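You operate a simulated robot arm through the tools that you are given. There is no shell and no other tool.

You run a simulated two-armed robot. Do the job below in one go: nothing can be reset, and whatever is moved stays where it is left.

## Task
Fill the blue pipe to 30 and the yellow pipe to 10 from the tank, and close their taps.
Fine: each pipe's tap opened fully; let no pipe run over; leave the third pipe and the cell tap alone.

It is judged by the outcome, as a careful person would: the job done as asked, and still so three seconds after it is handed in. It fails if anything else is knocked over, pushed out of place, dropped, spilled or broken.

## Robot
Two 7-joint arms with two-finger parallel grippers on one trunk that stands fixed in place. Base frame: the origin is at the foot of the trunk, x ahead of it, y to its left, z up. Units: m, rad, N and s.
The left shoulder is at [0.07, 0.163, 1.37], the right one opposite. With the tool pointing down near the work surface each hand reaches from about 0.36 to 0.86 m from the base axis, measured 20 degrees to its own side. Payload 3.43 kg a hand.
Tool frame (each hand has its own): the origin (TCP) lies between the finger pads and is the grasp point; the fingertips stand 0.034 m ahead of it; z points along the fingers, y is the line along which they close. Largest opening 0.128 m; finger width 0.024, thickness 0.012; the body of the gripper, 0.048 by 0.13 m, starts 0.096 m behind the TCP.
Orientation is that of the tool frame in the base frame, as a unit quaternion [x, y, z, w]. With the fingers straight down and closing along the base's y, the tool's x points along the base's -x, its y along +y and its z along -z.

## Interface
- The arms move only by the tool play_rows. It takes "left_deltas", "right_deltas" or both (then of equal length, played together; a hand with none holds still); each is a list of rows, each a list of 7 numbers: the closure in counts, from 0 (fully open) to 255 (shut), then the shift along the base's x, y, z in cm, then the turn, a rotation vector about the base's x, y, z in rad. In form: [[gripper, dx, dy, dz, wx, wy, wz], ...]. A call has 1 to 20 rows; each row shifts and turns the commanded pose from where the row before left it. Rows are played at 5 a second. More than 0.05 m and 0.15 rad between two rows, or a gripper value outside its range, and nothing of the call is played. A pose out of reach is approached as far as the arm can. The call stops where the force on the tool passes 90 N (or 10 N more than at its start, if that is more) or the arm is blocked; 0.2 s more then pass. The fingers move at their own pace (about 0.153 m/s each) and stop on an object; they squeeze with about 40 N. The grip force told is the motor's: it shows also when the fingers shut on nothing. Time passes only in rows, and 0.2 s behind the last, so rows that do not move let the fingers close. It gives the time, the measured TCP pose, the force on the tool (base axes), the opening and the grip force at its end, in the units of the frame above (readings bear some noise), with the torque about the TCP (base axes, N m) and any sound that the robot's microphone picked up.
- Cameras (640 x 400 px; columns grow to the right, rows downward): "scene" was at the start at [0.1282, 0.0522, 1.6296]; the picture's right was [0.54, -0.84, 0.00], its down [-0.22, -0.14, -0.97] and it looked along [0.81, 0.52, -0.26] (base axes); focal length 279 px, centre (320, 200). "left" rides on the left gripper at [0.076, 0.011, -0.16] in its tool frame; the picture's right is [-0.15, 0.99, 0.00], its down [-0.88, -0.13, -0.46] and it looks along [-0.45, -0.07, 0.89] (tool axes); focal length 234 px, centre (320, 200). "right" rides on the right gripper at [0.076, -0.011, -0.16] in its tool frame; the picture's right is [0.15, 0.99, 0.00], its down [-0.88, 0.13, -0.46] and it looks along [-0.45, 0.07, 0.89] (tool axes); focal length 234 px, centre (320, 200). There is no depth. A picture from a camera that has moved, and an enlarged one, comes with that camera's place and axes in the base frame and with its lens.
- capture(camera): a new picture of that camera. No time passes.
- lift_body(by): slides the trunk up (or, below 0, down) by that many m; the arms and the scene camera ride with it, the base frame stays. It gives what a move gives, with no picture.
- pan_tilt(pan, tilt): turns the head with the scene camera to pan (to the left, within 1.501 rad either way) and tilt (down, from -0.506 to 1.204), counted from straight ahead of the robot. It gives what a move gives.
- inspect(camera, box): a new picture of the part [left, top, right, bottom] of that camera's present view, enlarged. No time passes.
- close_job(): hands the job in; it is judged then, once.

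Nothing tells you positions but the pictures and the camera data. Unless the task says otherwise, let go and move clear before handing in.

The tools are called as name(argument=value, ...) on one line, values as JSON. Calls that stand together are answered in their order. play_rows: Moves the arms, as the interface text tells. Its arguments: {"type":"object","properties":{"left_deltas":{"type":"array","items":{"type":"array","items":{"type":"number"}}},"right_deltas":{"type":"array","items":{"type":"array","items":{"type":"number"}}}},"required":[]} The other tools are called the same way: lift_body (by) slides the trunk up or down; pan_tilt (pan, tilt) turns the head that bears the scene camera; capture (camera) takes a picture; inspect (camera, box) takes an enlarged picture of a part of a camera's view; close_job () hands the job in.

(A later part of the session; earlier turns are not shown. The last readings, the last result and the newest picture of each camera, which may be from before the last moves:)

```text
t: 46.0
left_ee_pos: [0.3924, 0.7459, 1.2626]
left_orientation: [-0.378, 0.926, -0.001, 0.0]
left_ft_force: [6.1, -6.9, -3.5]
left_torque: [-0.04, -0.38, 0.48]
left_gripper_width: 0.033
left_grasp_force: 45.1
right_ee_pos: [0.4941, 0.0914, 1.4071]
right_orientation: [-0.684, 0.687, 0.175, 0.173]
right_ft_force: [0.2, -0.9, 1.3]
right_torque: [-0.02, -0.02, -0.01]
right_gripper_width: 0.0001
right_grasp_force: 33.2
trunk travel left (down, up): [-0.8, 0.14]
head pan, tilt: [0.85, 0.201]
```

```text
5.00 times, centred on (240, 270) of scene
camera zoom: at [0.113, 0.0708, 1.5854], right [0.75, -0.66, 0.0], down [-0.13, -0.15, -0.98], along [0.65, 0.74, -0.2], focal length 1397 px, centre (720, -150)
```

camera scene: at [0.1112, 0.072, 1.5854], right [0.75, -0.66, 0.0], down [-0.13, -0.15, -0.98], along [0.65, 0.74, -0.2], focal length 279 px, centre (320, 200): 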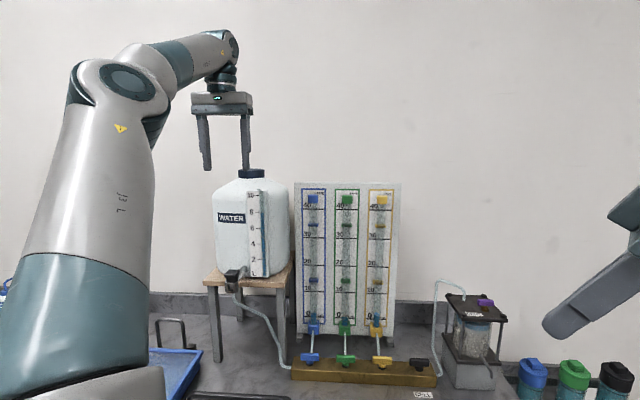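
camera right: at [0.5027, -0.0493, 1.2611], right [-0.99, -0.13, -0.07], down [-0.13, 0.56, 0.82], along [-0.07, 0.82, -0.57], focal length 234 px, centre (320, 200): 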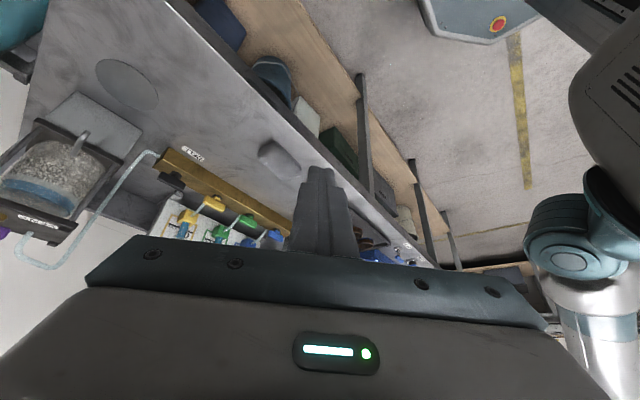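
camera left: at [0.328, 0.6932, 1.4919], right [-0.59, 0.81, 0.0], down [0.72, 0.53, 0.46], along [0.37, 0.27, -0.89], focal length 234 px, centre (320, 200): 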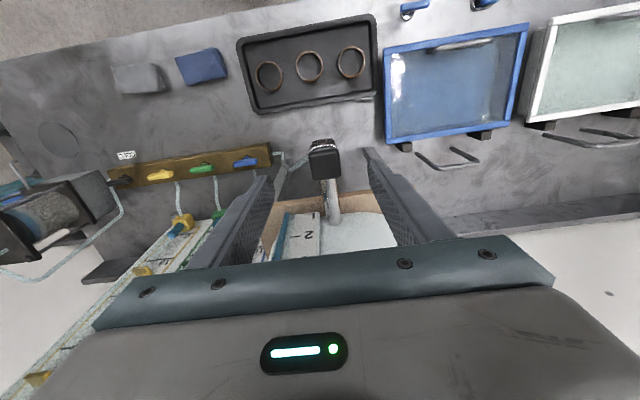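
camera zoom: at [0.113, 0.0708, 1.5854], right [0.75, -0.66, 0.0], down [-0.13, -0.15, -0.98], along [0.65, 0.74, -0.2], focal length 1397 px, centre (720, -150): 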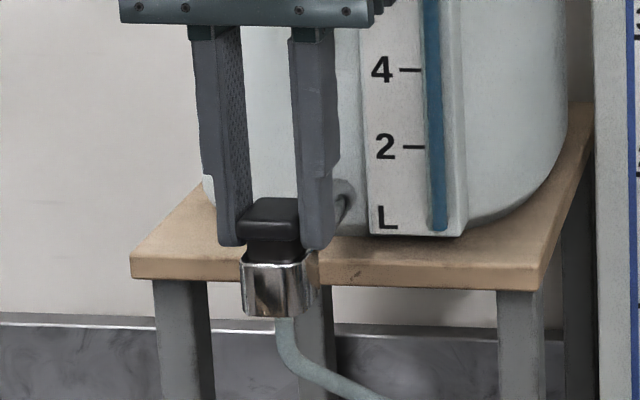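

Gripped (33 mm). Testing a small counter-clockwise turn.

play_rows(left_deltas=[[255, 0, 0, 0, 0, 0, 0.06], [255, 0, 0, 0, 0, 0, 0.06]])

inspect(camera="left", box=[230, 110, 430, 260])

```text
t: 46.6
left_ee_pos: [0.3927, 0.7452, 1.2633]
left_orientation: [-0.432, 0.902, 0.0, -0.001]
left_ft_force: [4.6, -10.3, -3.3]
left_torque: [-0.33, 0.01, -1.82]
left_gripper_width: 0.0355
left_grasp_force: 45.1
right_ee_pos: [0.4929, 0.0916, 1.4075]
right_orientation: [-0.684, 0.686, 0.176, 0.173]
right_ft_force: [-0.4, 0.2, 0.2]
right_torque: [0.01, -0.01, 0.01]
right_gripper_width: 0.0001
right_grasp_force: 33.0
trunk travel left (down, up): [-0.8, 0.14]
head pan, tilt: [0.85, 0.201]
```

```text
2.67 times, centred on (330, 185) of left
camera zoom: at [0.3353, 0.6936, 1.4228], right [-0.68, 0.73, 0.0], down [0.65, 0.61, 0.46], along [0.33, 0.31, -0.89], focal length 624 px, centre (293, 240)
```

zoom: 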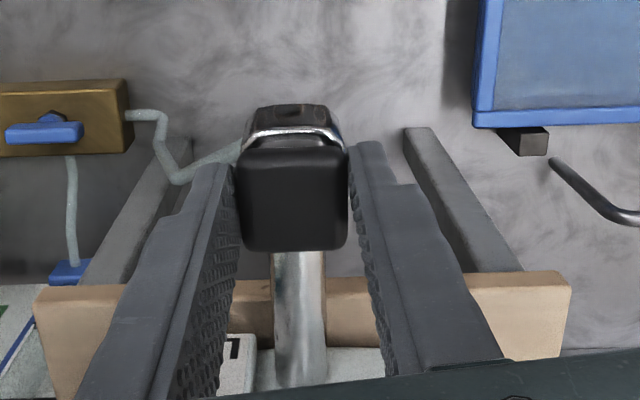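

Counter-clockwise is resisted (1.8 N·m, fingers skewing). Trying clockwise.

play_rows(left_deltas=[[255, 0, 0, 0, 0, 0, -0.06], [255, 0, 0, 0, 0, 0, -0.06], [255, 0, 0, 0, 0, 0, -0.06], [255, 0, 0, 0, 0, 0, -0.06]])

inspect(camera="left", box=[230, 110, 430, 260])

```text
t: 47.6
left_ee_pos: [0.3939, 0.7465, 1.2632]
left_orientation: [-0.324, 0.946, 0.001, 0.001]
left_ft_force: [13.8, -5.1, 0.7]
left_torque: [0.17, -0.56, 1.87]
left_gripper_width: 0.0362
left_grasp_force: 45.4
right_ee_pos: [0.4959, 0.0915, 1.4059]
right_orientation: [-0.683, 0.686, 0.178, 0.173]
right_ft_force: [0.4, 0.4, 0.2]
right_torque: [0.04, -0.01, -0.02]
right_gripper_width: 0.0
right_grasp_force: 32.7
trunk travel left (down, up): [-0.8, 0.14]
head pan, tilt: [0.85, 0.201]
```

```text
2.67 times, centred on (330, 185) of left
camera zoom: at [0.3262, 0.7098, 1.4223], right [-0.49, 0.87, 0.0], down [0.78, 0.43, 0.46], along [0.4, 0.22, -0.89], focal length 624 px, centre (293, 240)
```

zoom: 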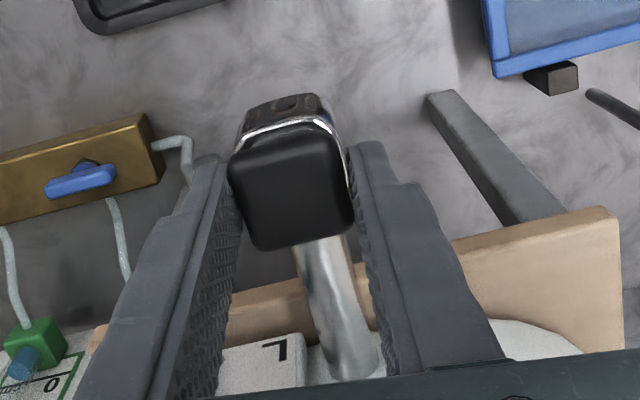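

Clockwise is resisted as well, so this knob does not turn: it must be a press or pull type. Realigning and then pressing down gently a few millimetres while watching the force.

play_rows(left_deltas=[[255, 0, 0, 0, 0, 0, 0.06], [255, 0, 0, 0, 0, 0, 0.06], [255, 0, 0, 0, 0, 0, 0]])

play_rows(left_deltas=[[255, 0, 0, -0.15, 0, 0, 0], [255, 0, 0, -0.15, 0, 0, 0]])

inspect(camera="scene", box=[200, 230, 280, 310])

```text
t: 48.4
left_ee_pos: [0.3922, 0.7459, 1.2629]
left_orientation: [-0.379, 0.925, 0.001, 0.0]
left_ft_force: [8.4, -7.1, -0.1]
left_torque: [-0.09, -0.18, 0.27]
left_gripper_width: 0.0331
left_grasp_force: 45.4
right_ee_pos: [0.4937, 0.0915, 1.4071]
right_orientation: [-0.684, 0.687, 0.176, 0.174]
right_ft_force: [0.4, 0.0, 1.1]
right_torque: [0.01, 0.01, -0.03]
right_gripper_width: 0.0
right_grasp_force: 33.4
trunk travel left (down, up): [-0.8, 0.14]
head pan, tilt: [0.85, 0.201]
```

```text
t: 49.0
left_ee_pos: [0.3912, 0.7446, 1.2593]
left_orientation: [-0.38, 0.925, 0.0, 0.0]
left_ft_force: [9.9, -8.7, 2.5]
left_torque: [-0.75, 0.32, 0.58]
left_gripper_width: 0.033
left_grasp_force: 45.5
right_ee_pos: [0.4937, 0.091, 1.4067]
right_orientation: [-0.683, 0.687, 0.176, 0.173]
right_ft_force: [0.0, 0.5, -0.3]
right_torque: [-0.01, -0.01, -0.02]
right_gripper_width: 0.0001
right_grasp_force: 33.0
trunk travel left (down, up): [-0.8, 0.14]
head pan, tilt: [0.85, 0.201]
```

```text
5.00 times, centred on (240, 270) of scene
camera zoom: at [0.1132, 0.0698, 1.5855], right [0.75, -0.66, 0.0], down [-0.13, -0.15, -0.98], along [0.65, 0.74, -0.2], focal length 1397 px, centre (720, -150)
```

zoom: 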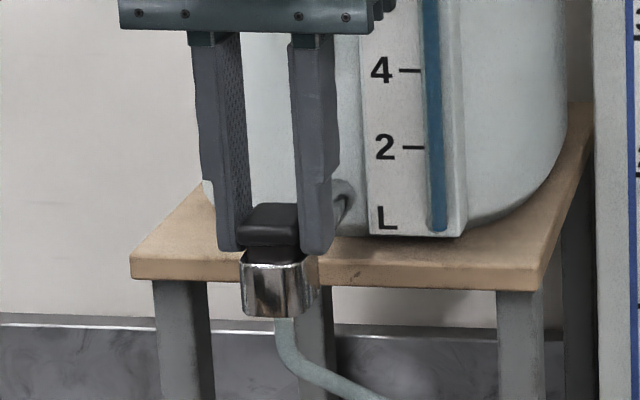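

It slides down easily – a press button. Opening the fingers to see whether it springs back or stays down.

play_rows(left_deltas=[[170, 0, 0, 0, 0, 0, 0], [170, 0, 0, 0, 0, 0, 0], [170, 0, 0, 0, 0, 0, 0]])

inspect(camera="scene", box=[200, 230, 280, 310])

```text
t: 49.8
left_ee_pos: [0.3895, 0.7475, 1.2589]
left_orientation: [-0.378, 0.926, -0.001, 0.0]
left_ft_force: [-0.6, -0.1, 0.3]
left_torque: [0.01, 0.02, -0.04]
left_gripper_width: 0.0427
left_grasp_force: 0.0
right_ee_pos: [0.4925, 0.0942, 1.408]
right_orientation: [-0.683, 0.687, 0.175, 0.174]
right_ft_force: [0.3, -0.7, 0.3]
right_torque: [-0.03, -0.02, 0.01]
right_gripper_width: 0.0
right_grasp_force: 32.4
trunk travel left (down, up): [-0.8, 0.14]
head pan, tilt: [0.85, 0.201]
```

```text
5.00 times, centred on (240, 270) of scene
camera zoom: at [0.1107, 0.0725, 1.5855], right [0.75, -0.66, 0.0], down [-0.13, -0.15, -0.98], along [0.65, 0.74, -0.2], focal length 1397 px, centre (720, -150)
```

zoom: 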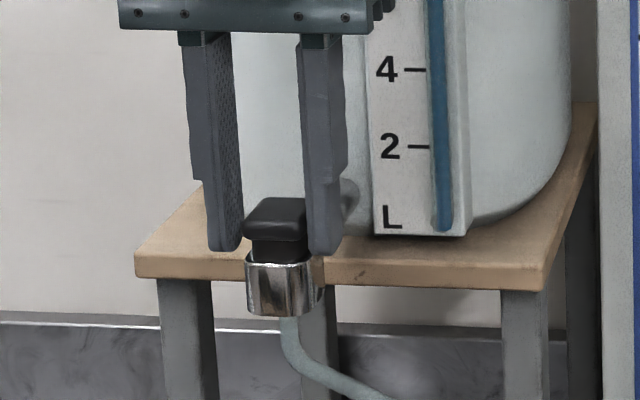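

It springs back, so the tank flows only while the button is held down. That gives a good plan: open blue's tap fully, hold the tank button until blue stands at 30, release, close blue, then the same with yellow to 10. First some calibration views of the pipes from this camera height.

inspect(camera="scene", box=[290, 290, 410, 370])

inspect(camera="scene", box=[290, 180, 410, 350])

```text
5.00 times, centred on (350, 330) of scene
camera zoom: at [0.1107, 0.0725, 1.5855], right [0.75, -0.66, 0.0], down [-0.13, -0.15, -0.98], along [0.65, 0.74, -0.2], focal length 1397 px, centre (170, -450)
```

zoom: 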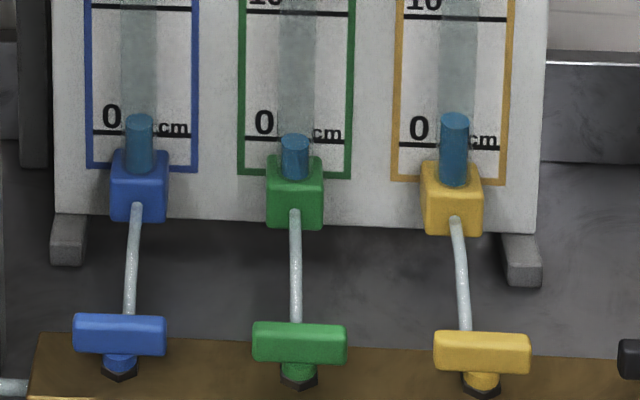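

```text
2.35 times, centred on (350, 265) of scene
camera zoom: at [0.1107, 0.0725, 1.5855], right [0.75, -0.66, 0.0], down [-0.13, -0.15, -0.98], along [0.65, 0.74, -0.2], focal length 657 px, centre (249, 47)
```

zoom: 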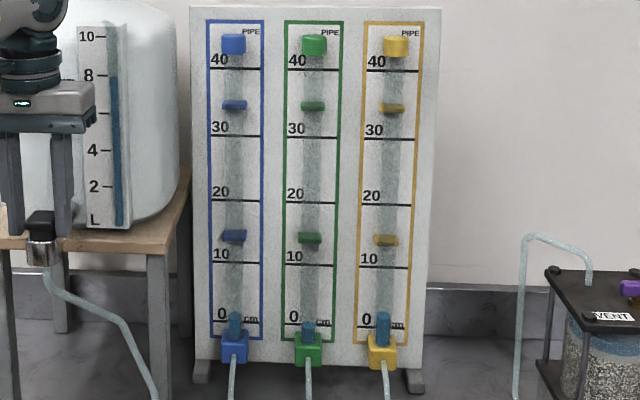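

Calibration: scale z ≈ 0.975 m + reading; the pipe stands ~1.5 cm before the board, so from above readings appear ~0.5 cm low. Blue is truly ≈2.2, yellow ≈3. Now retreating from the button and lowering the trunk to an in-between height that should serve both taps and button.

play_rows(left_deltas=[[150, 0, 0, 4, 0, 0, 0], [150, 0, 0, 4, 0, 0, 0], [255, -3.4, -3.4, 0, 0, 0, 0], [255, -3.4, -3.4, 0, 0, 0, 0], [255, 0, -3.4, 0, 0, 0, 0]])

lift_body(by=-0.15)

capture(camera="scene")

```text
t: 51.0
left_ee_pos: [0.3254, 0.6437, 1.338]
left_orientation: [-0.379, 0.925, 0.0, -0.001]
left_ft_force: [-0.1, -0.6, -0.3]
left_torque: [0.02, 0.04, 0.0]
left_gripper_width: 0.0
left_grasp_force: 32.9
right_ee_pos: [0.4938, 0.091, 1.407]
right_orientation: [-0.683, 0.687, 0.177, 0.175]
right_ft_force: [-0.4, -0.2, 0.7]
right_torque: [0.02, 0.0, 0.01]
right_gripper_width: 0.0
right_grasp_force: 32.8
trunk travel left (down, up): [-0.8, 0.14]
head pan, tilt: [0.85, 0.201]
```

```text
t: 52.8
left_ee_pos: [0.3231, 0.6465, 1.1875]
left_orientation: [-0.379, 0.925, -0.001, 0.001]
left_ft_force: [0.9, -0.3, 0.7]
left_torque: [0.0, -0.02, 0.0]
left_gripper_width: 0.0
left_grasp_force: 32.9
right_ee_pos: [0.4928, 0.0918, 1.2578]
right_orientation: [-0.683, 0.687, 0.175, 0.174]
right_ft_force: [-0.1, -0.5, 0.2]
right_torque: [-0.01, 0.04, -0.01]
right_gripper_width: 0.0
right_grasp_force: 33.1
trunk travel left (down, up): [-0.65, 0.29]
head pan, tilt: [0.85, 0.201]
```

```text
taken
camera scene: at [0.111, 0.0718, 1.4356], right [0.75, -0.66, 0.0], down [-0.13, -0.15, -0.98], along [0.65, 0.74, -0.2], focal length 279 px, centre (320, 200)
```

scene: 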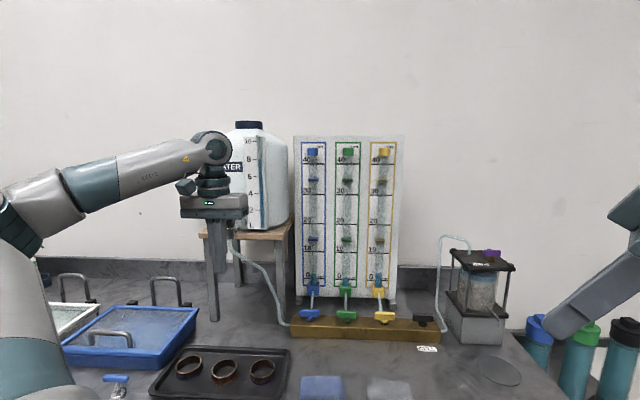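

The arm took a different elbow posture but the way is free. Bringing the shut fingers to the front of the blue tap again.

play_rows(left_deltas=[[255, 3.92, -0.98, -2, 0, 0, 0.13], [255, 3.92, -0.98, -2, 0, 0, 0.13], [255, 3.92, -0.98, -2, 0, 0, 0.13], [255, 3.92, -0.98, -2, 0, 0, 0.13], [255, 3.92, -0.98, -2, 0, 0, 0.13], [255, 3.92, -0.98, -2, 0, 0, 0.13]])

capture(camera="scene")

capture(camera="left")

```text
t: 54.1
left_ee_pos: [0.5624, 0.5873, 1.0679]
left_orientation: [-0.703, 0.711, 0.0, 0.0]
left_ft_force: [-0.1, -0.6, -0.3]
left_torque: [0.05, 0.02, 0.01]
left_gripper_width: 0.0
left_grasp_force: 32.8
right_ee_pos: [0.4947, 0.0917, 1.2569]
right_orientation: [-0.684, 0.687, 0.176, 0.173]
right_ft_force: [0.3, -0.3, 0.3]
right_torque: [0.03, 0.04, 0.03]
right_gripper_width: 0.0
right_grasp_force: 32.6
trunk travel left (down, up): [-0.65, 0.29]
head pan, tilt: [0.85, 0.201]
```

```text
taken
camera scene: at [0.1137, 0.0712, 1.4352], right [0.75, -0.66, 0.0], down [-0.13, -0.15, -0.98], along [0.65, 0.74, -0.2], focal length 279 px, centre (320, 200)
```

scene: 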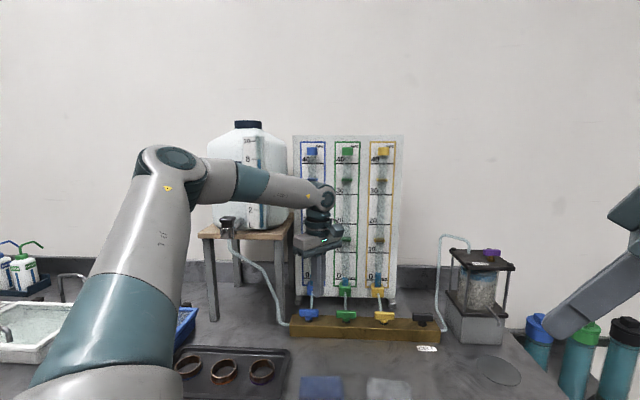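

```text
taken
camera left: at [0.5496, 0.5111, 1.227], right [-0.99, 0.16, 0.0], down [0.14, 0.88, 0.46], along [0.07, 0.45, -0.89], focal length 234 px, centre (320, 200)
```

left: 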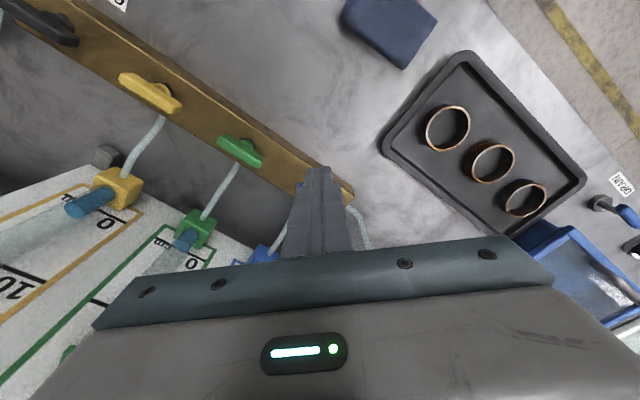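

Same pose as before; lowering in front of the bar's right half.

play_rows(left_deltas=[[255, 0.6, 1.5, -2.8, 0, 0, 0], [255, 0.6, 1.5, -2.8, 0, 0, 0], [255, 0, 0, -2.5, 0, 0, 0], [255, 0, 0, -1.6, 0, 0, 0]])

inspect(camera="scene", box=[270, 240, 370, 340])

```text
t: 55.1
left_ee_pos: [0.5729, 0.6171, 0.968]
left_orientation: [-0.702, 0.712, 0.001, 0.0]
left_ft_force: [-0.3, 0.1, -0.2]
left_torque: [0.0, 0.01, 0.03]
left_gripper_width: 0.0
left_grasp_force: 32.8
right_ee_pos: [0.4931, 0.0941, 1.2578]
right_orientation: [-0.684, 0.686, 0.176, 0.173]
right_ft_force: [0.6, 0.2, -0.6]
right_torque: [-0.02, 0.02, 0.01]
right_gripper_width: 0.0001
right_grasp_force: 32.6
trunk travel left (down, up): [-0.65, 0.29]
head pan, tilt: [0.85, 0.201]
```

```text
4.00 times, centred on (320, 290) of scene
camera zoom: at [0.112, 0.0723, 1.4354], right [0.75, -0.66, 0.0], down [-0.13, -0.15, -0.98], along [0.65, 0.74, -0.2], focal length 1118 px, centre (320, -160)
```

zoom: 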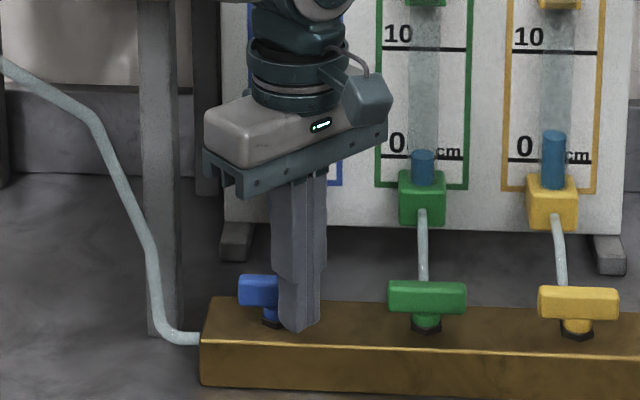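

Pushing the blue tap fully open with the same motion as before.

play_rows(left_deltas=[[255, 1.2, 0.4, 0.3, 0, 0, 0], [255, 0.8, 0.4, 0, 0, 0, 0], [255, 0.67, 0.66, 0, 0, 0, 0], [255, 0.44, 0.36, 0, 0, 0, 0], [255, 0.4, 0.55, 0, 0, 0, 0], [255, 0.21, 0.73, 0, 0, 0, 0], [255, 0.0, 0.39, 0, 0, 0, 0], [255, -0.05, 0.3, 0, 0, 0, 0]])

inspect(camera="left", box=[200, 80, 420, 260])

inspect(camera="scene", box=[270, 240, 370, 340])

```text
t: 57.0
left_ee_pos: [0.6095, 0.6515, 0.9744]
left_orientation: [-0.702, 0.712, -0.001, 0.0]
left_ft_force: [3.7, -21.8, -6.6]
left_torque: [-0.55, -0.17, 0.16]
left_gripper_width: 0.0
left_grasp_force: 32.9
right_ee_pos: [0.4934, 0.0897, 1.258]
right_orientation: [-0.683, 0.687, 0.176, 0.174]
right_ft_force: [1.3, -0.4, 0.2]
right_torque: [0.01, -0.01, 0.01]
right_gripper_width: 0.0
right_grasp_force: 32.7
trunk travel left (down, up): [-0.65, 0.29]
head pan, tilt: [0.85, 0.201]
```

```text
2.22 times, centred on (310, 170) of left
camera zoom: at [0.5974, 0.5761, 1.1345], right [-0.99, 0.16, 0.0], down [0.14, 0.88, 0.45], along [0.07, 0.45, -0.89], focal length 520 px, centre (342, 267)
```

zoom: 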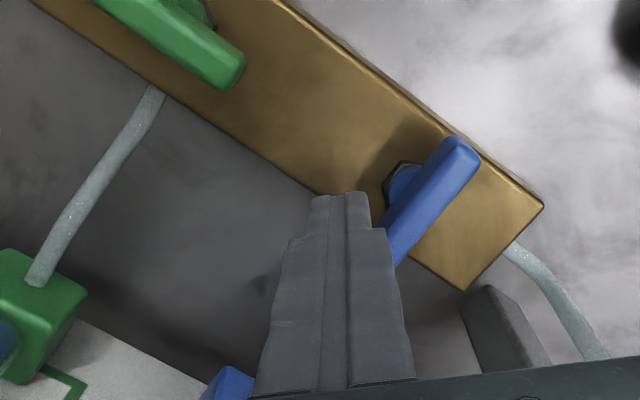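

```text
4.00 times, centred on (320, 290) of scene
camera zoom: at [0.1126, 0.0686, 1.4354], right [0.75, -0.66, 0.0], down [-0.13, -0.15, -0.98], along [0.65, 0.74, -0.2], focal length 1118 px, centre (320, -160)
```

zoom: 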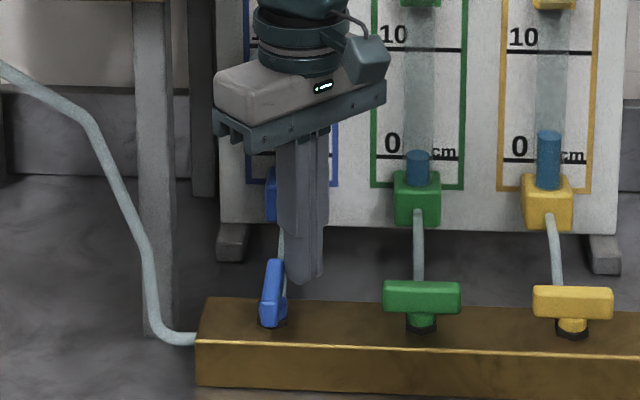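

Blue is fully open (22 N against the stop). Now retreating and going up to the tank button with the fingers shut.

play_rows(left_deltas=[[255, -1.72, -2.89, 0, 0, 0, 0], [255, -3.4, -3.4, 0, 0, 0, 0], [255, 0, 0, 4, 0, 0, -0.13], [255, 0, 0, 4, 0, 0, -0.13], [255, 0, 0, 4, 0, 0, -0.13], [255, 0, 0, 4, 0, 0, -0.13], [255, -3.3, 0.88, 2.8, 0, 0, -0.13], [255, -3.3, 0.88, 2.8, 0, 0, -0.13], [255, -3.3, 0.88, 2.8, 0, 0, 0], [255, -3.3, 0.88, 2.8, 0, 0, 0], [255, -3.3, 0.88, 2.8, 0, 0, 0], [255, -3.3, 0.88, 2.8, 0, 0, 0]])

capture(camera="scene")

capture(camera="left")

```text
t: 59.5
left_ee_pos: [0.3566, 0.6444, 1.3032]
left_orientation: [-0.379, 0.925, -0.001, 0.0]
left_ft_force: [-0.2, -0.8, -0.8]
left_torque: [0.01, 0.0, 0.01]
left_gripper_width: 0.0
left_grasp_force: 32.7
right_ee_pos: [0.4901, 0.0922, 1.2579]
right_orientation: [-0.684, 0.686, 0.176, 0.174]
right_ft_force: [-0.4, 0.4, 0.4]
right_torque: [0.03, -0.01, -0.03]
right_gripper_width: 0.0001
right_grasp_force: 33.0
trunk travel left (down, up): [-0.65, 0.29]
head pan, tilt: [0.85, 0.201]
```

```text
taken
camera scene: at [0.1092, 0.0717, 1.4356], right [0.75, -0.66, 0.0], down [-0.13, -0.15, -0.98], along [0.65, 0.74, -0.2], focal length 279 px, centre (320, 200)
```

scene: 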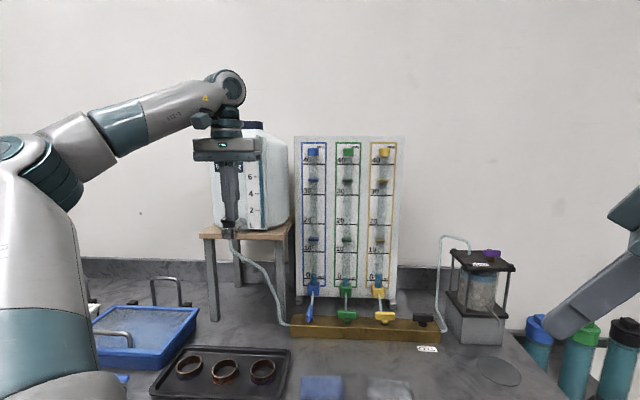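

```text
taken
camera left: at [0.2953, 0.6002, 1.4631], right [-0.59, 0.81, 0.0], down [0.72, 0.52, 0.46], along [0.37, 0.27, -0.89], focal length 234 px, centre (320, 200)
```

left: 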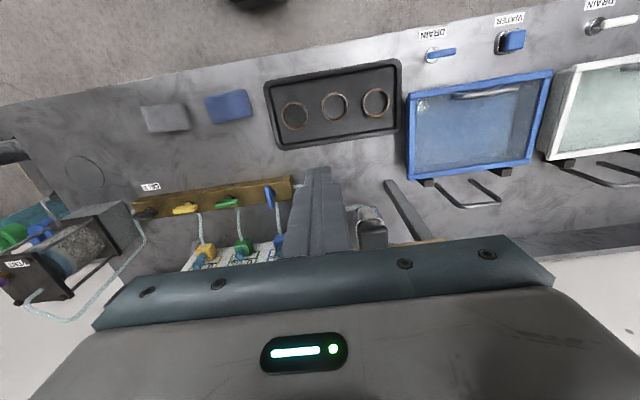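

All pipes are visible from here. Moving over the button, then pressing after checking alignment.

play_rows(left_deltas=[[255, 1.15, 3.39, 0.6, 0, 0, 0], [255, 1.15, 3.39, 0.6, 0, 0, 0], [255, 1.15, 3.39, 0.6, 0, 0, 0]])

inspect(camera="left", box=[230, 110, 430, 260])

inspect(camera="scene", box=[190, 180, 270, 260])

inspect(camera="scene", box=[290, 130, 410, 330])

```text
t: 60.4
left_ee_pos: [0.3949, 0.7479, 1.3183]
left_orientation: [-0.379, 0.926, 0.001, 0.0]
left_ft_force: [0.4, -0.3, -0.7]
left_torque: [-0.01, -0.01, 0.01]
left_gripper_width: 0.0
left_grasp_force: 33.2
right_ee_pos: [0.4941, 0.0924, 1.2574]
right_orientation: [-0.684, 0.686, 0.176, 0.173]
right_ft_force: [-0.3, -1.1, 0.0]
right_torque: [0.02, 0.02, 0.02]
right_gripper_width: 0.0
right_grasp_force: 33.2
trunk travel left (down, up): [-0.65, 0.29]
head pan, tilt: [0.85, 0.201]
```

```text
2.67 times, centred on (330, 185) of left
camera zoom: at [0.3333, 0.7033, 1.478], right [-0.59, 0.81, 0.0], down [0.72, 0.52, 0.46], along [0.37, 0.27, -0.89], focal length 624 px, centre (293, 240)
```

zoom: 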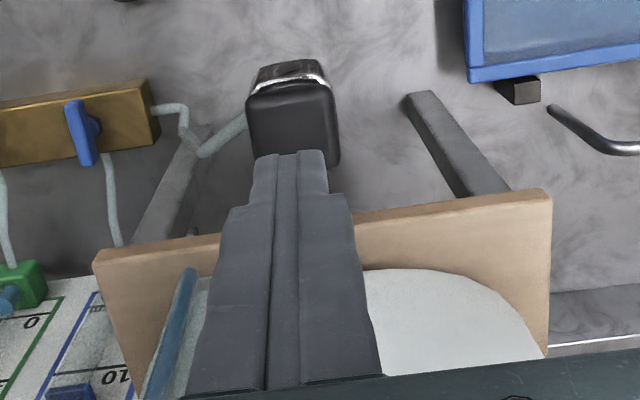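

```text
5.00 times, centred on (230, 220) of scene
camera zoom: at [0.113, 0.0722, 1.4353], right [0.75, -0.66, 0.0], down [-0.13, -0.15, -0.98], along [0.65, 0.74, -0.2], focal length 1397 px, centre (770, 100)
```

zoom: 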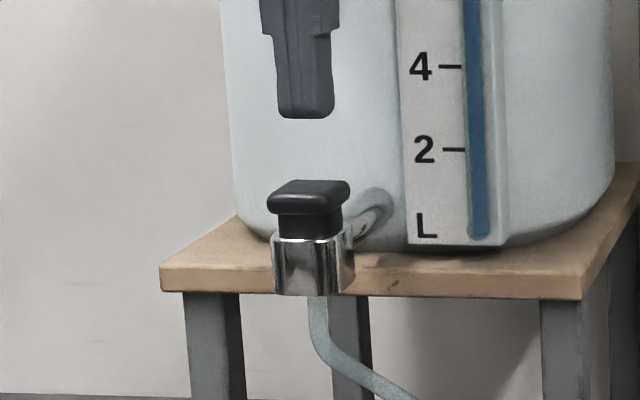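

```text
2.00 times, centred on (350, 230) of scene
camera zoom: at [0.113, 0.0722, 1.4353], right [0.75, -0.66, 0.0], down [-0.13, -0.15, -0.98], along [0.65, 0.74, -0.2], focal length 559 px, centre (260, 140)
```

zoom: 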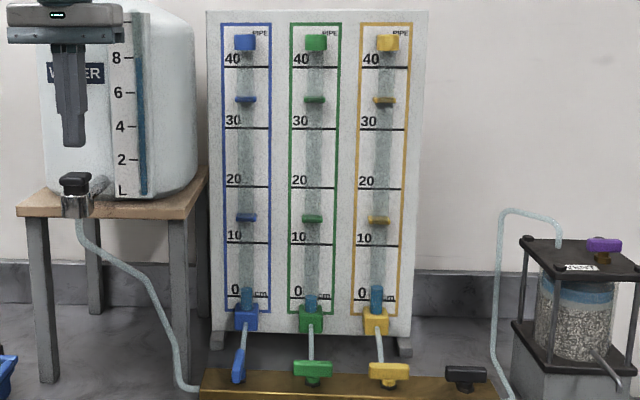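

Alignment is good (tip a few mm off centre, corrected). Lowering to just above the cap, then pressing in small steps.

play_rows(left_deltas=[[255, -0.25, -0.2, -2.0, 0, 0, 0], [255, 0, 0, -1.2, 0, 0, 0]])

play_rows(left_deltas=[[255, 0, 0, -0.4, 0, 0, 0], [255, 0, 0, -0.4, 0, 0, 0]])

inspect(camera="scene", box=[190, 180, 270, 260])

inspect(camera="scene", box=[290, 130, 410, 330])

```text
t: 61.0
left_ee_pos: [0.3916, 0.7447, 1.2874]
left_orientation: [-0.378, 0.926, 0.0, 0.0]
left_ft_force: [0.6, 0.9, -0.3]
left_torque: [-0.03, 0.0, -0.03]
left_gripper_width: 0.0002
left_grasp_force: 33.2
right_ee_pos: [0.4931, 0.0932, 1.2573]
right_orientation: [-0.684, 0.687, 0.175, 0.173]
right_ft_force: [1.0, -0.3, -0.6]
right_torque: [-0.02, 0.03, 0.01]
right_gripper_width: 0.0
right_grasp_force: 33.1
trunk travel left (down, up): [-0.65, 0.29]
head pan, tilt: [0.85, 0.201]
```

```text
t: 61.5
left_ee_pos: [0.3905, 0.7451, 1.2806]
left_orientation: [-0.38, 0.925, 0.0, 0.001]
left_ft_force: [0.6, 0.2, 3.3]
left_torque: [0.06, -0.04, 0.01]
left_gripper_width: 0.0002
left_grasp_force: 32.8
right_ee_pos: [0.4915, 0.0934, 1.2586]
right_orientation: [-0.684, 0.687, 0.175, 0.174]
right_ft_force: [-0.1, -0.6, 0.0]
right_torque: [-0.04, 0.0, -0.02]
right_gripper_width: 0.0003
right_grasp_force: 33.3
trunk travel left (down, up): [-0.65, 0.29]
head pan, tilt: [0.85, 0.201]
```

```text
5.00 times, centred on (230, 220) of scene
camera zoom: at [0.111, 0.0717, 1.4356], right [0.75, -0.66, 0.0], down [-0.13, -0.15, -0.98], along [0.65, 0.74, -0.2], focal length 1397 px, centre (770, 100)
```

zoom: 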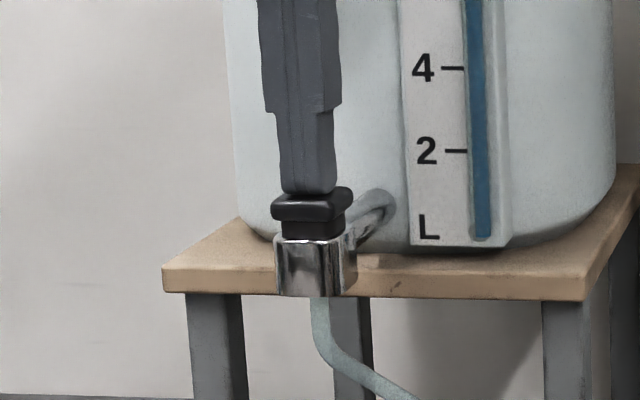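

```text
2.00 times, centred on (350, 230) of scene
camera zoom: at [0.111, 0.0717, 1.4356], right [0.75, -0.66, 0.0], down [-0.13, -0.15, -0.98], along [0.65, 0.74, -0.2], focal length 559 px, centre (260, 140)
```

zoom: 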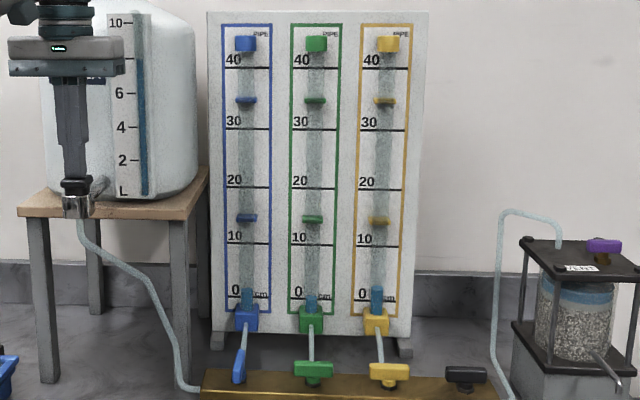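

Contact made (3 N, ~3 mm down). Pressing further in small steps and watching the blue level.

play_rows(left_deltas=[[255, 0, 0, -0.3, 0, 0, 0], [255, 0, 0, -0.3, 0, 0, 0]])

inspect(camera="scene", box=[290, 130, 410, 330])

inspect(camera="scene", box=[190, 180, 270, 260])

```text
t: 62.1
left_ee_pos: [0.39, 0.7445, 1.2755]
left_orientation: [-0.379, 0.926, 0.0, 0.001]
left_ft_force: [0.2, 1.4, 7.5]
left_torque: [-0.01, 0.0, -0.1]
left_gripper_width: 0.0
left_grasp_force: 33.3
right_ee_pos: [0.4929, 0.0918, 1.2572]
right_orientation: [-0.684, 0.687, 0.175, 0.174]
right_ft_force: [-0.2, -0.3, 0.3]
right_torque: [0.01, 0.01, 0.0]
right_gripper_width: 0.0
right_grasp_force: 32.9
trunk travel left (down, up): [-0.65, 0.29]
head pan, tilt: [0.85, 0.201]
heard: click
```

```text
2.00 times, centred on (350, 230) of scene
camera zoom: at [0.1106, 0.0713, 1.4357], right [0.75, -0.66, 0.0], down [-0.13, -0.15, -0.98], along [0.65, 0.74, -0.2], focal length 559 px, centre (260, 140)
```

zoom: 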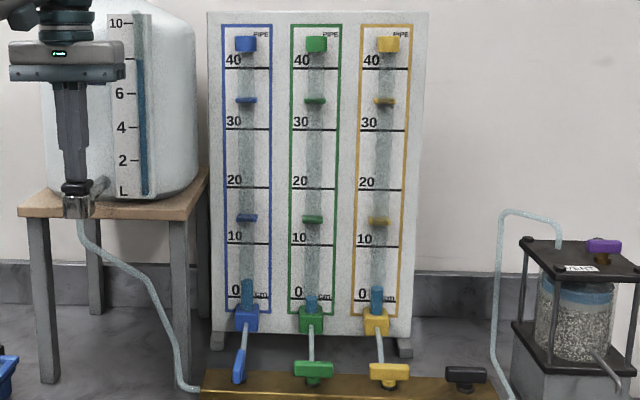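

```text
5.00 times, centred on (230, 220) of scene
camera zoom: at [0.1106, 0.0713, 1.4357], right [0.75, -0.66, 0.0], down [-0.13, -0.15, -0.98], along [0.65, 0.74, -0.2], focal length 1397 px, centre (770, 100)
```

zoom: 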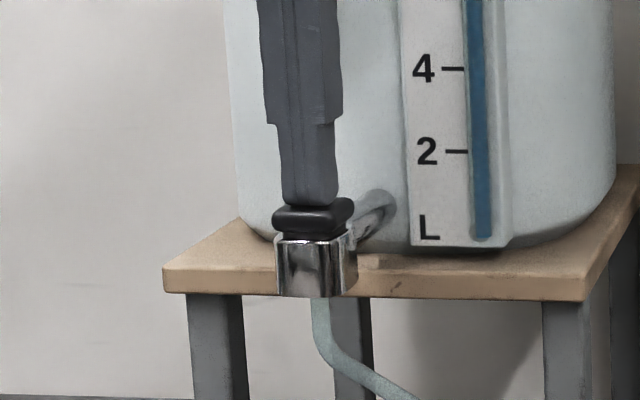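

A click was heard and blue seems to rise. Zooming in on the blue level now.

inspect(camera="scene", box=[290, 240, 350, 300])

```text
6.67 times, centred on (320, 270) of scene
camera zoom: at [0.1106, 0.0713, 1.4357], right [0.75, -0.66, 0.0], down [-0.13, -0.15, -0.98], along [0.65, 0.74, -0.2], focal length 1862 px, centre (320, -267)
```

zoom: 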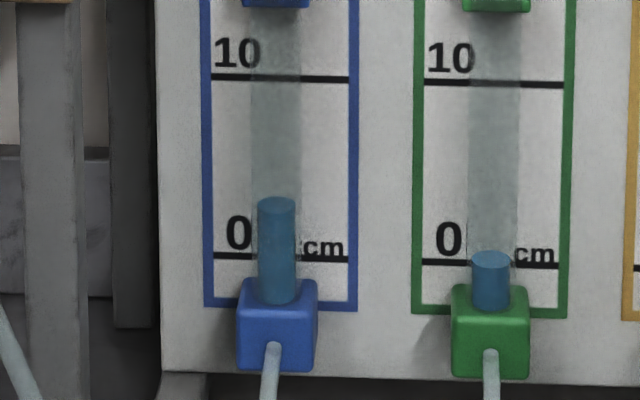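

Blue has risen to about 3.7; it is flowing. Holding for a short stretch to measure the rate.

play_rows(left_deltas=[[255, 0, 0, 0, 0, 0, 0], [255, 0, 0, 0, 0, 0, 0]])

inspect(camera="scene", box=[290, 240, 350, 300])

```text
t: 62.8
left_ee_pos: [0.3904, 0.7444, 1.2743]
left_orientation: [-0.378, 0.926, -0.001, 0.002]
left_ft_force: [1.0, 1.6, 8.4]
left_torque: [0.07, 0.01, 0.02]
left_gripper_width: 0.0
left_grasp_force: 32.9
right_ee_pos: [0.4926, 0.0913, 1.2584]
right_orientation: [-0.684, 0.687, 0.175, 0.174]
right_ft_force: [-0.6, 0.4, 0.7]
right_torque: [-0.03, -0.02, 0.02]
right_gripper_width: 0.0002
right_grasp_force: 33.0
trunk travel left (down, up): [-0.65, 0.29]
head pan, tilt: [0.85, 0.201]
```

```text
6.67 times, centred on (320, 270) of scene
camera zoom: at [0.1106, 0.0713, 1.4356], right [0.75, -0.66, 0.0], down [-0.13, -0.15, -0.98], along [0.65, 0.74, -0.2], focal length 1862 px, centre (320, -267)
```

zoom: 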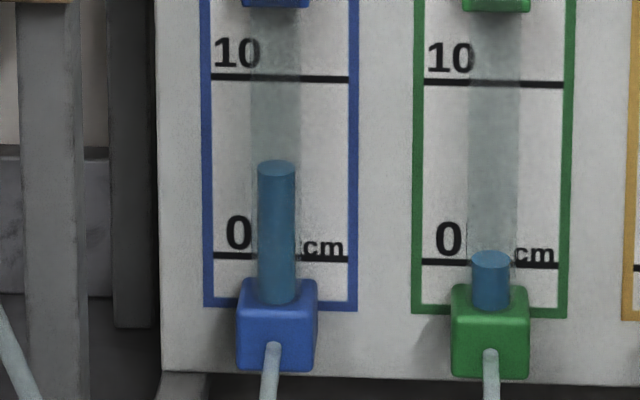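

Rate ≈3.2 cm/s; blue is at ≈5.7. Before going on I'll check that letting the button up stops the flow (the click might be a latch), while there's plenty of room left.

play_rows(left_deltas=[[255, 0, 0, 2.5, 0, 0, 0]])

inspect(camera="scene", box=[290, 240, 350, 300])

inspect(camera="scene", box=[190, 180, 270, 260])

```text
t: 63.1
left_ee_pos: [0.3915, 0.7452, 1.2983]
left_orientation: [-0.379, 0.926, 0.0, 0.0]
left_ft_force: [-0.2, 0.4, -0.8]
left_torque: [0.0, 0.01, 0.0]
left_gripper_width: 0.0
left_grasp_force: 32.8
right_ee_pos: [0.4927, 0.0918, 1.2571]
right_orientation: [-0.684, 0.687, 0.176, 0.173]
right_ft_force: [-0.1, -0.7, 0.6]
right_torque: [0.03, 0.01, 0.01]
right_gripper_width: 0.0
right_grasp_force: 33.4
trunk travel left (down, up): [-0.65, 0.29]
head pan, tilt: [0.85, 0.201]
```

```text
6.67 times, centred on (320, 270) of scene
camera zoom: at [0.1114, 0.0708, 1.4353], right [0.75, -0.66, 0.0], down [-0.13, -0.15, -0.98], along [0.65, 0.74, -0.2], focal length 1862 px, centre (320, -267)
```

zoom: 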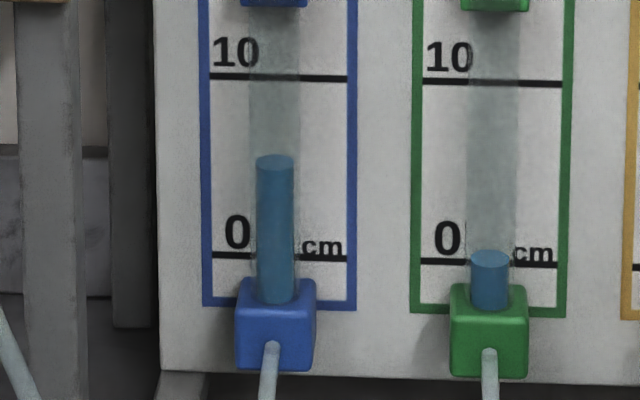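

```text
5.00 times, centred on (230, 220) of scene
camera zoom: at [0.1114, 0.0708, 1.4353], right [0.75, -0.66, 0.0], down [-0.13, -0.15, -0.98], along [0.65, 0.74, -0.2], focal length 1397 px, centre (770, 100)
```

zoom: 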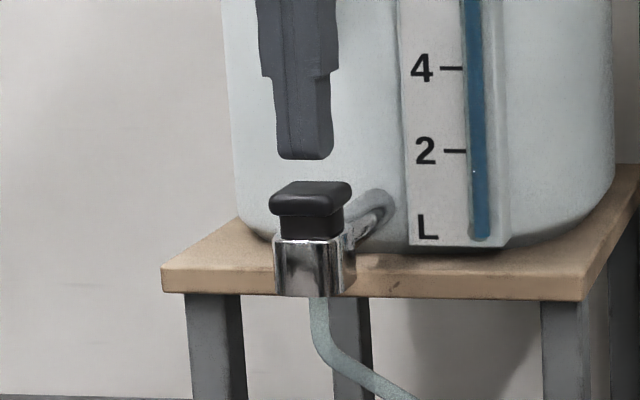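

The button popped up. Checking that the level stays put.

play_rows(left_deltas=[[255, 0, 0, 0, 0, 0, 0], [255, 0, 0, 0, 0, 0, 0], [255, 0, 0, 0, 0, 0, 0]])

inspect(camera="scene", box=[290, 240, 350, 300])

```text
t: 64.0
left_ee_pos: [0.3899, 0.7452, 1.298]
left_orientation: [-0.379, 0.925, -0.002, 0.001]
left_ft_force: [-0.5, 0.3, -0.2]
left_torque: [-0.01, -0.01, -0.03]
left_gripper_width: 0.0
left_grasp_force: 33.2
right_ee_pos: [0.4915, 0.0938, 1.2594]
right_orientation: [-0.683, 0.687, 0.175, 0.174]
right_ft_force: [-0.4, -0.2, -0.1]
right_torque: [-0.01, -0.01, 0.01]
right_gripper_width: 0.0
right_grasp_force: 32.5
trunk travel left (down, up): [-0.65, 0.29]
head pan, tilt: [0.85, 0.201]
```

```text
6.67 times, centred on (320, 270) of scene
camera zoom: at [0.111, 0.0722, 1.4355], right [0.75, -0.66, 0.0], down [-0.13, -0.15, -0.98], along [0.65, 0.74, -0.2], focal length 1862 px, centre (320, -267)
```

zoom: 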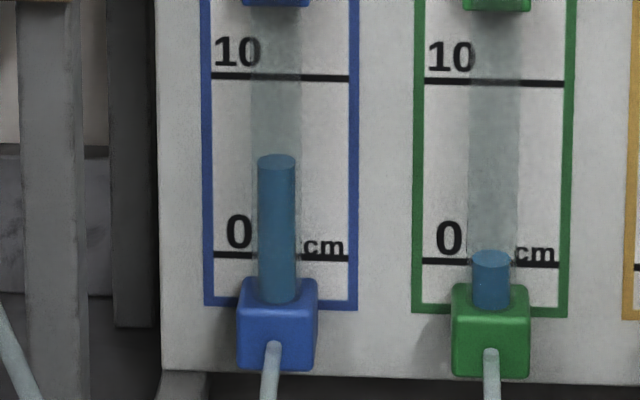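

Flow stopped at ≈6.0, so the button gives exact control. Pressing again and holding for about 4 s.

play_rows(left_deltas=[[255, 0, 0, -1.2, 0, 0, 0], [255, 0, 0, -1.2, 0, 0, 0], [255, 0, 0, 0, 0, 0, 0], [255, 0, 0, 0, 0, 0, 0], [255, 0, 0, 0, 0, 0, 0], [255, 0, 0, 0, 0, 0, 0], [255, 0, 0, 0, 0, 0, 0], [255, 0, 0, 0, 0, 0, 0], [255, 0, 0, 0, 0, 0, 0], [255, 0, 0, 0, 0, 0, 0], [255, 0, 0, 0, 0, 0, 0], [255, 0, 0, 0, 0, 0, 0], [255, 0, 0, 0, 0, 0, 0], [255, 0, 0, 0, 0, 0, 0], [255, 0, 0, 0, 0, 0, 0], [255, 0, 0, 0, 0, 0, 0], [255, 0, 0, 0, 0, 0, 0], [255, 0, 0, 0, 0, 0, 0]])

inspect(camera="scene", box=[280, 150, 380, 300])

inspect(camera="scene", box=[290, 200, 350, 260])

```text
t: 67.8
left_ee_pos: [0.3893, 0.7455, 1.274]
left_orientation: [-0.379, 0.926, 0.0, 0.002]
left_ft_force: [0.3, 2.7, 7.4]
left_torque: [0.07, 0.04, 0.01]
left_gripper_width: 0.0002
left_grasp_force: 32.8
right_ee_pos: [0.4908, 0.093, 1.2575]
right_orientation: [-0.684, 0.687, 0.175, 0.174]
right_ft_force: [0.2, -0.7, 0.6]
right_torque: [-0.01, -0.01, 0.05]
right_gripper_width: 0.0
right_grasp_force: 33.4
trunk travel left (down, up): [-0.65, 0.29]
head pan, tilt: [0.85, 0.201]
heard: click
```

```text
2.67 times, centred on (330, 225) of scene
camera zoom: at [0.1107, 0.0714, 1.4356], right [0.75, -0.66, 0.0], down [-0.13, -0.15, -0.98], along [0.65, 0.74, -0.2], focal length 745 px, centre (293, 133)
```

zoom: 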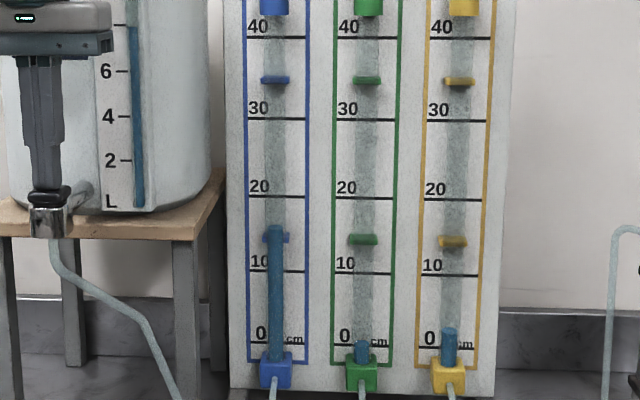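

```text
6.67 times, centred on (320, 230) of scene
camera zoom: at [0.1107, 0.0714, 1.4356], right [0.75, -0.66, 0.0], down [-0.13, -0.15, -0.98], along [0.65, 0.74, -0.2], focal length 1862 px, centre (320, 0)
```

zoom: 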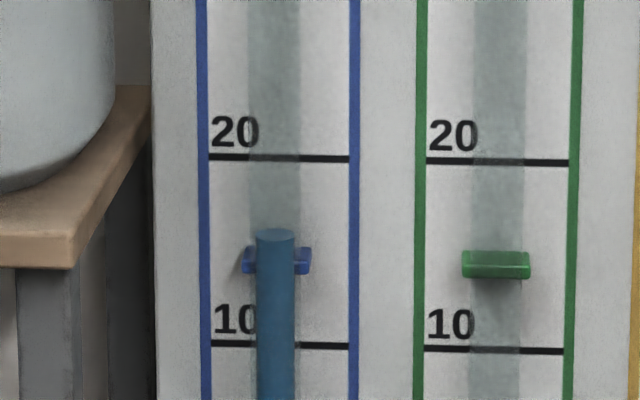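

Blue is at ≈16.3, rate ≈3.0 cm/s. Holding about 3 s more, then reading again.

play_rows(left_deltas=[[255, 0, 0, 0, 0, 0, 0], [255, 0, 0, 0, 0, 0, 0], [255, 0, 0, 0, 0, 0, 0], [255, 0, 0, 0, 0, 0, 0], [255, 0, 0, 0, 0, 0, 0], [255, 0, 0, 0, 0, 0, 0], [255, 0, 0, 0, 0, 0, 0], [255, 0, 0, 0, 0, 0, 0], [255, 0, 0, 0, 0, 0, 0], [255, 0, 0, 0, 0, 0, 0], [255, 0, 0, 0, 0, 0, 0], [255, 0, 0, 0, 0, 0, 0], [255, 0, 0, 0, 0, 0, 0], [255, 0, 0, 0, 0, 0, 0]])

inspect(camera="scene", box=[290, 160, 350, 220])

```text
t: 70.8
left_ee_pos: [0.39, 0.7441, 1.2748]
left_orientation: [-0.379, 0.926, 0.0, 0.001]
left_ft_force: [-0.1, 1.2, 6.6]
left_torque: [0.02, 0.02, -0.03]
left_gripper_width: 0.0
left_grasp_force: 32.8
right_ee_pos: [0.4923, 0.0918, 1.2584]
right_orientation: [-0.684, 0.686, 0.175, 0.173]
right_ft_force: [-0.6, -0.4, 0.8]
right_torque: [0.0, -0.01, 0.0]
right_gripper_width: 0.0
right_grasp_force: 33.3
trunk travel left (down, up): [-0.65, 0.29]
head pan, tilt: [0.85, 0.201]
```

```text
6.67 times, centred on (320, 190) of scene
camera zoom: at [0.1106, 0.0713, 1.4356], right [0.75, -0.66, 0.0], down [-0.13, -0.15, -0.98], along [0.65, 0.74, -0.2], focal length 1862 px, centre (320, 267)
```

zoom: 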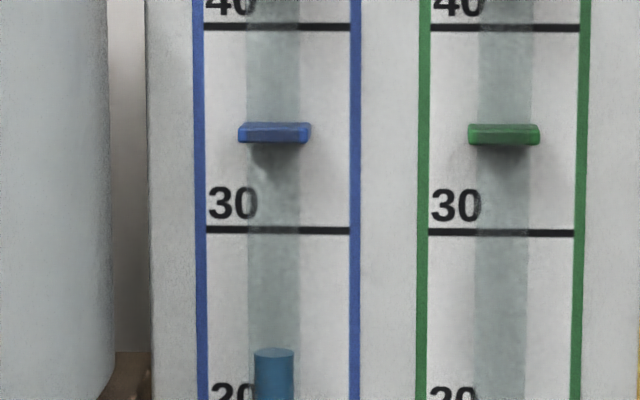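

Blue ≈24.1, rate now ≈2.6 cm/s. Holding another ~1.6 s.

play_rows(left_deltas=[[255, 0, 0, 0, 0, 0, 0], [255, 0, 0, 0, 0, 0, 0], [255, 0, 0, 0, 0, 0, 0], [255, 0, 0, 0, 0, 0, 0], [255, 0, 0, 0, 0, 0, 0], [255, 0, 0, 0, 0, 0, 0], [255, 0, 0, 0, 0, 0, 0]])

inspect(camera="scene", box=[290, 160, 350, 220])

```text
t: 72.3
left_ee_pos: [0.3894, 0.744, 1.2744]
left_orientation: [-0.378, 0.926, -0.001, 0.001]
left_ft_force: [1.1, 2.5, 7.2]
left_torque: [0.02, 0.05, -0.03]
left_gripper_width: 0.0
left_grasp_force: 33.0
right_ee_pos: [0.491, 0.0935, 1.26]
right_orientation: [-0.684, 0.687, 0.175, 0.174]
right_ft_force: [0.5, -0.8, -0.1]
right_torque: [0.02, -0.02, 0.03]
right_gripper_width: 0.0001
right_grasp_force: 33.2
trunk travel left (down, up): [-0.65, 0.29]
head pan, tilt: [0.85, 0.201]
```

```text
6.67 times, centred on (320, 190) of scene
camera zoom: at [0.1106, 0.0713, 1.4356], right [0.75, -0.66, 0.0], down [-0.13, -0.15, -0.98], along [0.65, 0.74, -0.2], focal length 1862 px, centre (320, 267)
```

zoom: 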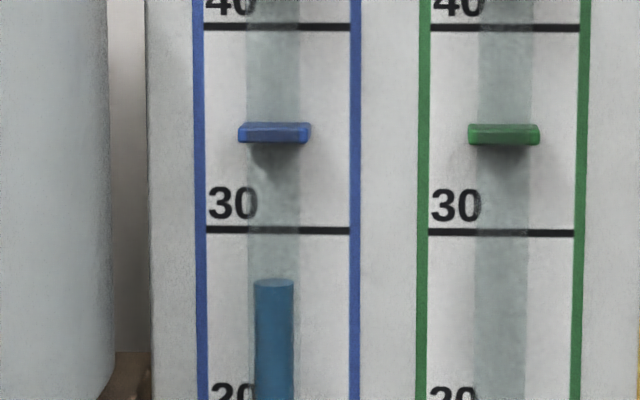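

Blue ≈27.6. Four more rows, then lifting off in the same call to land just under 30 for a careful reading.

play_rows(left_deltas=[[255, 0, 0, 0, 0, 0, 0], [255, 0, 0, 0, 0, 0, 0], [255, 0, 0, 0, 0, 0, 0], [255, 0, 0, 0, 0, 0, 0], [255, 0, 0, 2.4, 0, 0, 0], [255, 0, 0, 0, 0, 0, 0]])

inspect(camera="scene", box=[290, 160, 350, 220])

inspect(camera="scene", box=[190, 180, 270, 260])

```text
t: 73.8
left_ee_pos: [0.3907, 0.7471, 1.2979]
left_orientation: [-0.378, 0.926, -0.001, 0.0]
left_ft_force: [0.7, 0.0, 0.0]
left_torque: [0.02, -0.01, 0.01]
left_gripper_width: 0.0
left_grasp_force: 33.0
right_ee_pos: [0.4921, 0.0934, 1.258]
right_orientation: [-0.684, 0.686, 0.176, 0.174]
right_ft_force: [-0.2, 0.1, 0.4]
right_torque: [-0.02, 0.03, -0.02]
right_gripper_width: 0.0002
right_grasp_force: 32.5
trunk travel left (down, up): [-0.65, 0.29]
head pan, tilt: [0.85, 0.201]
```

```text
6.67 times, centred on (320, 190) of scene
camera zoom: at [0.1108, 0.0724, 1.4354], right [0.75, -0.66, 0.0], down [-0.13, -0.15, -0.98], along [0.65, 0.74, -0.2], focal length 1862 px, centre (320, 267)
```

zoom: 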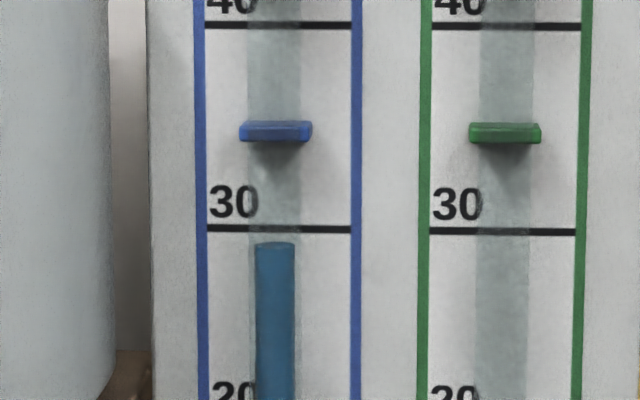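

```text
5.00 times, centred on (230, 220) of scene
camera zoom: at [0.1108, 0.0724, 1.4354], right [0.75, -0.66, 0.0], down [-0.13, -0.15, -0.98], along [0.65, 0.74, -0.2], focal length 1397 px, centre (770, 100)
```

zoom: 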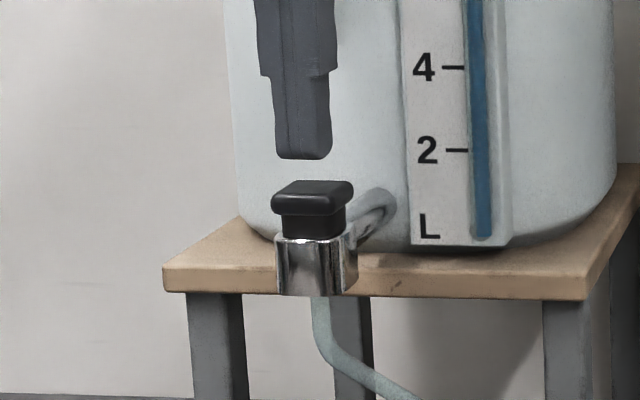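

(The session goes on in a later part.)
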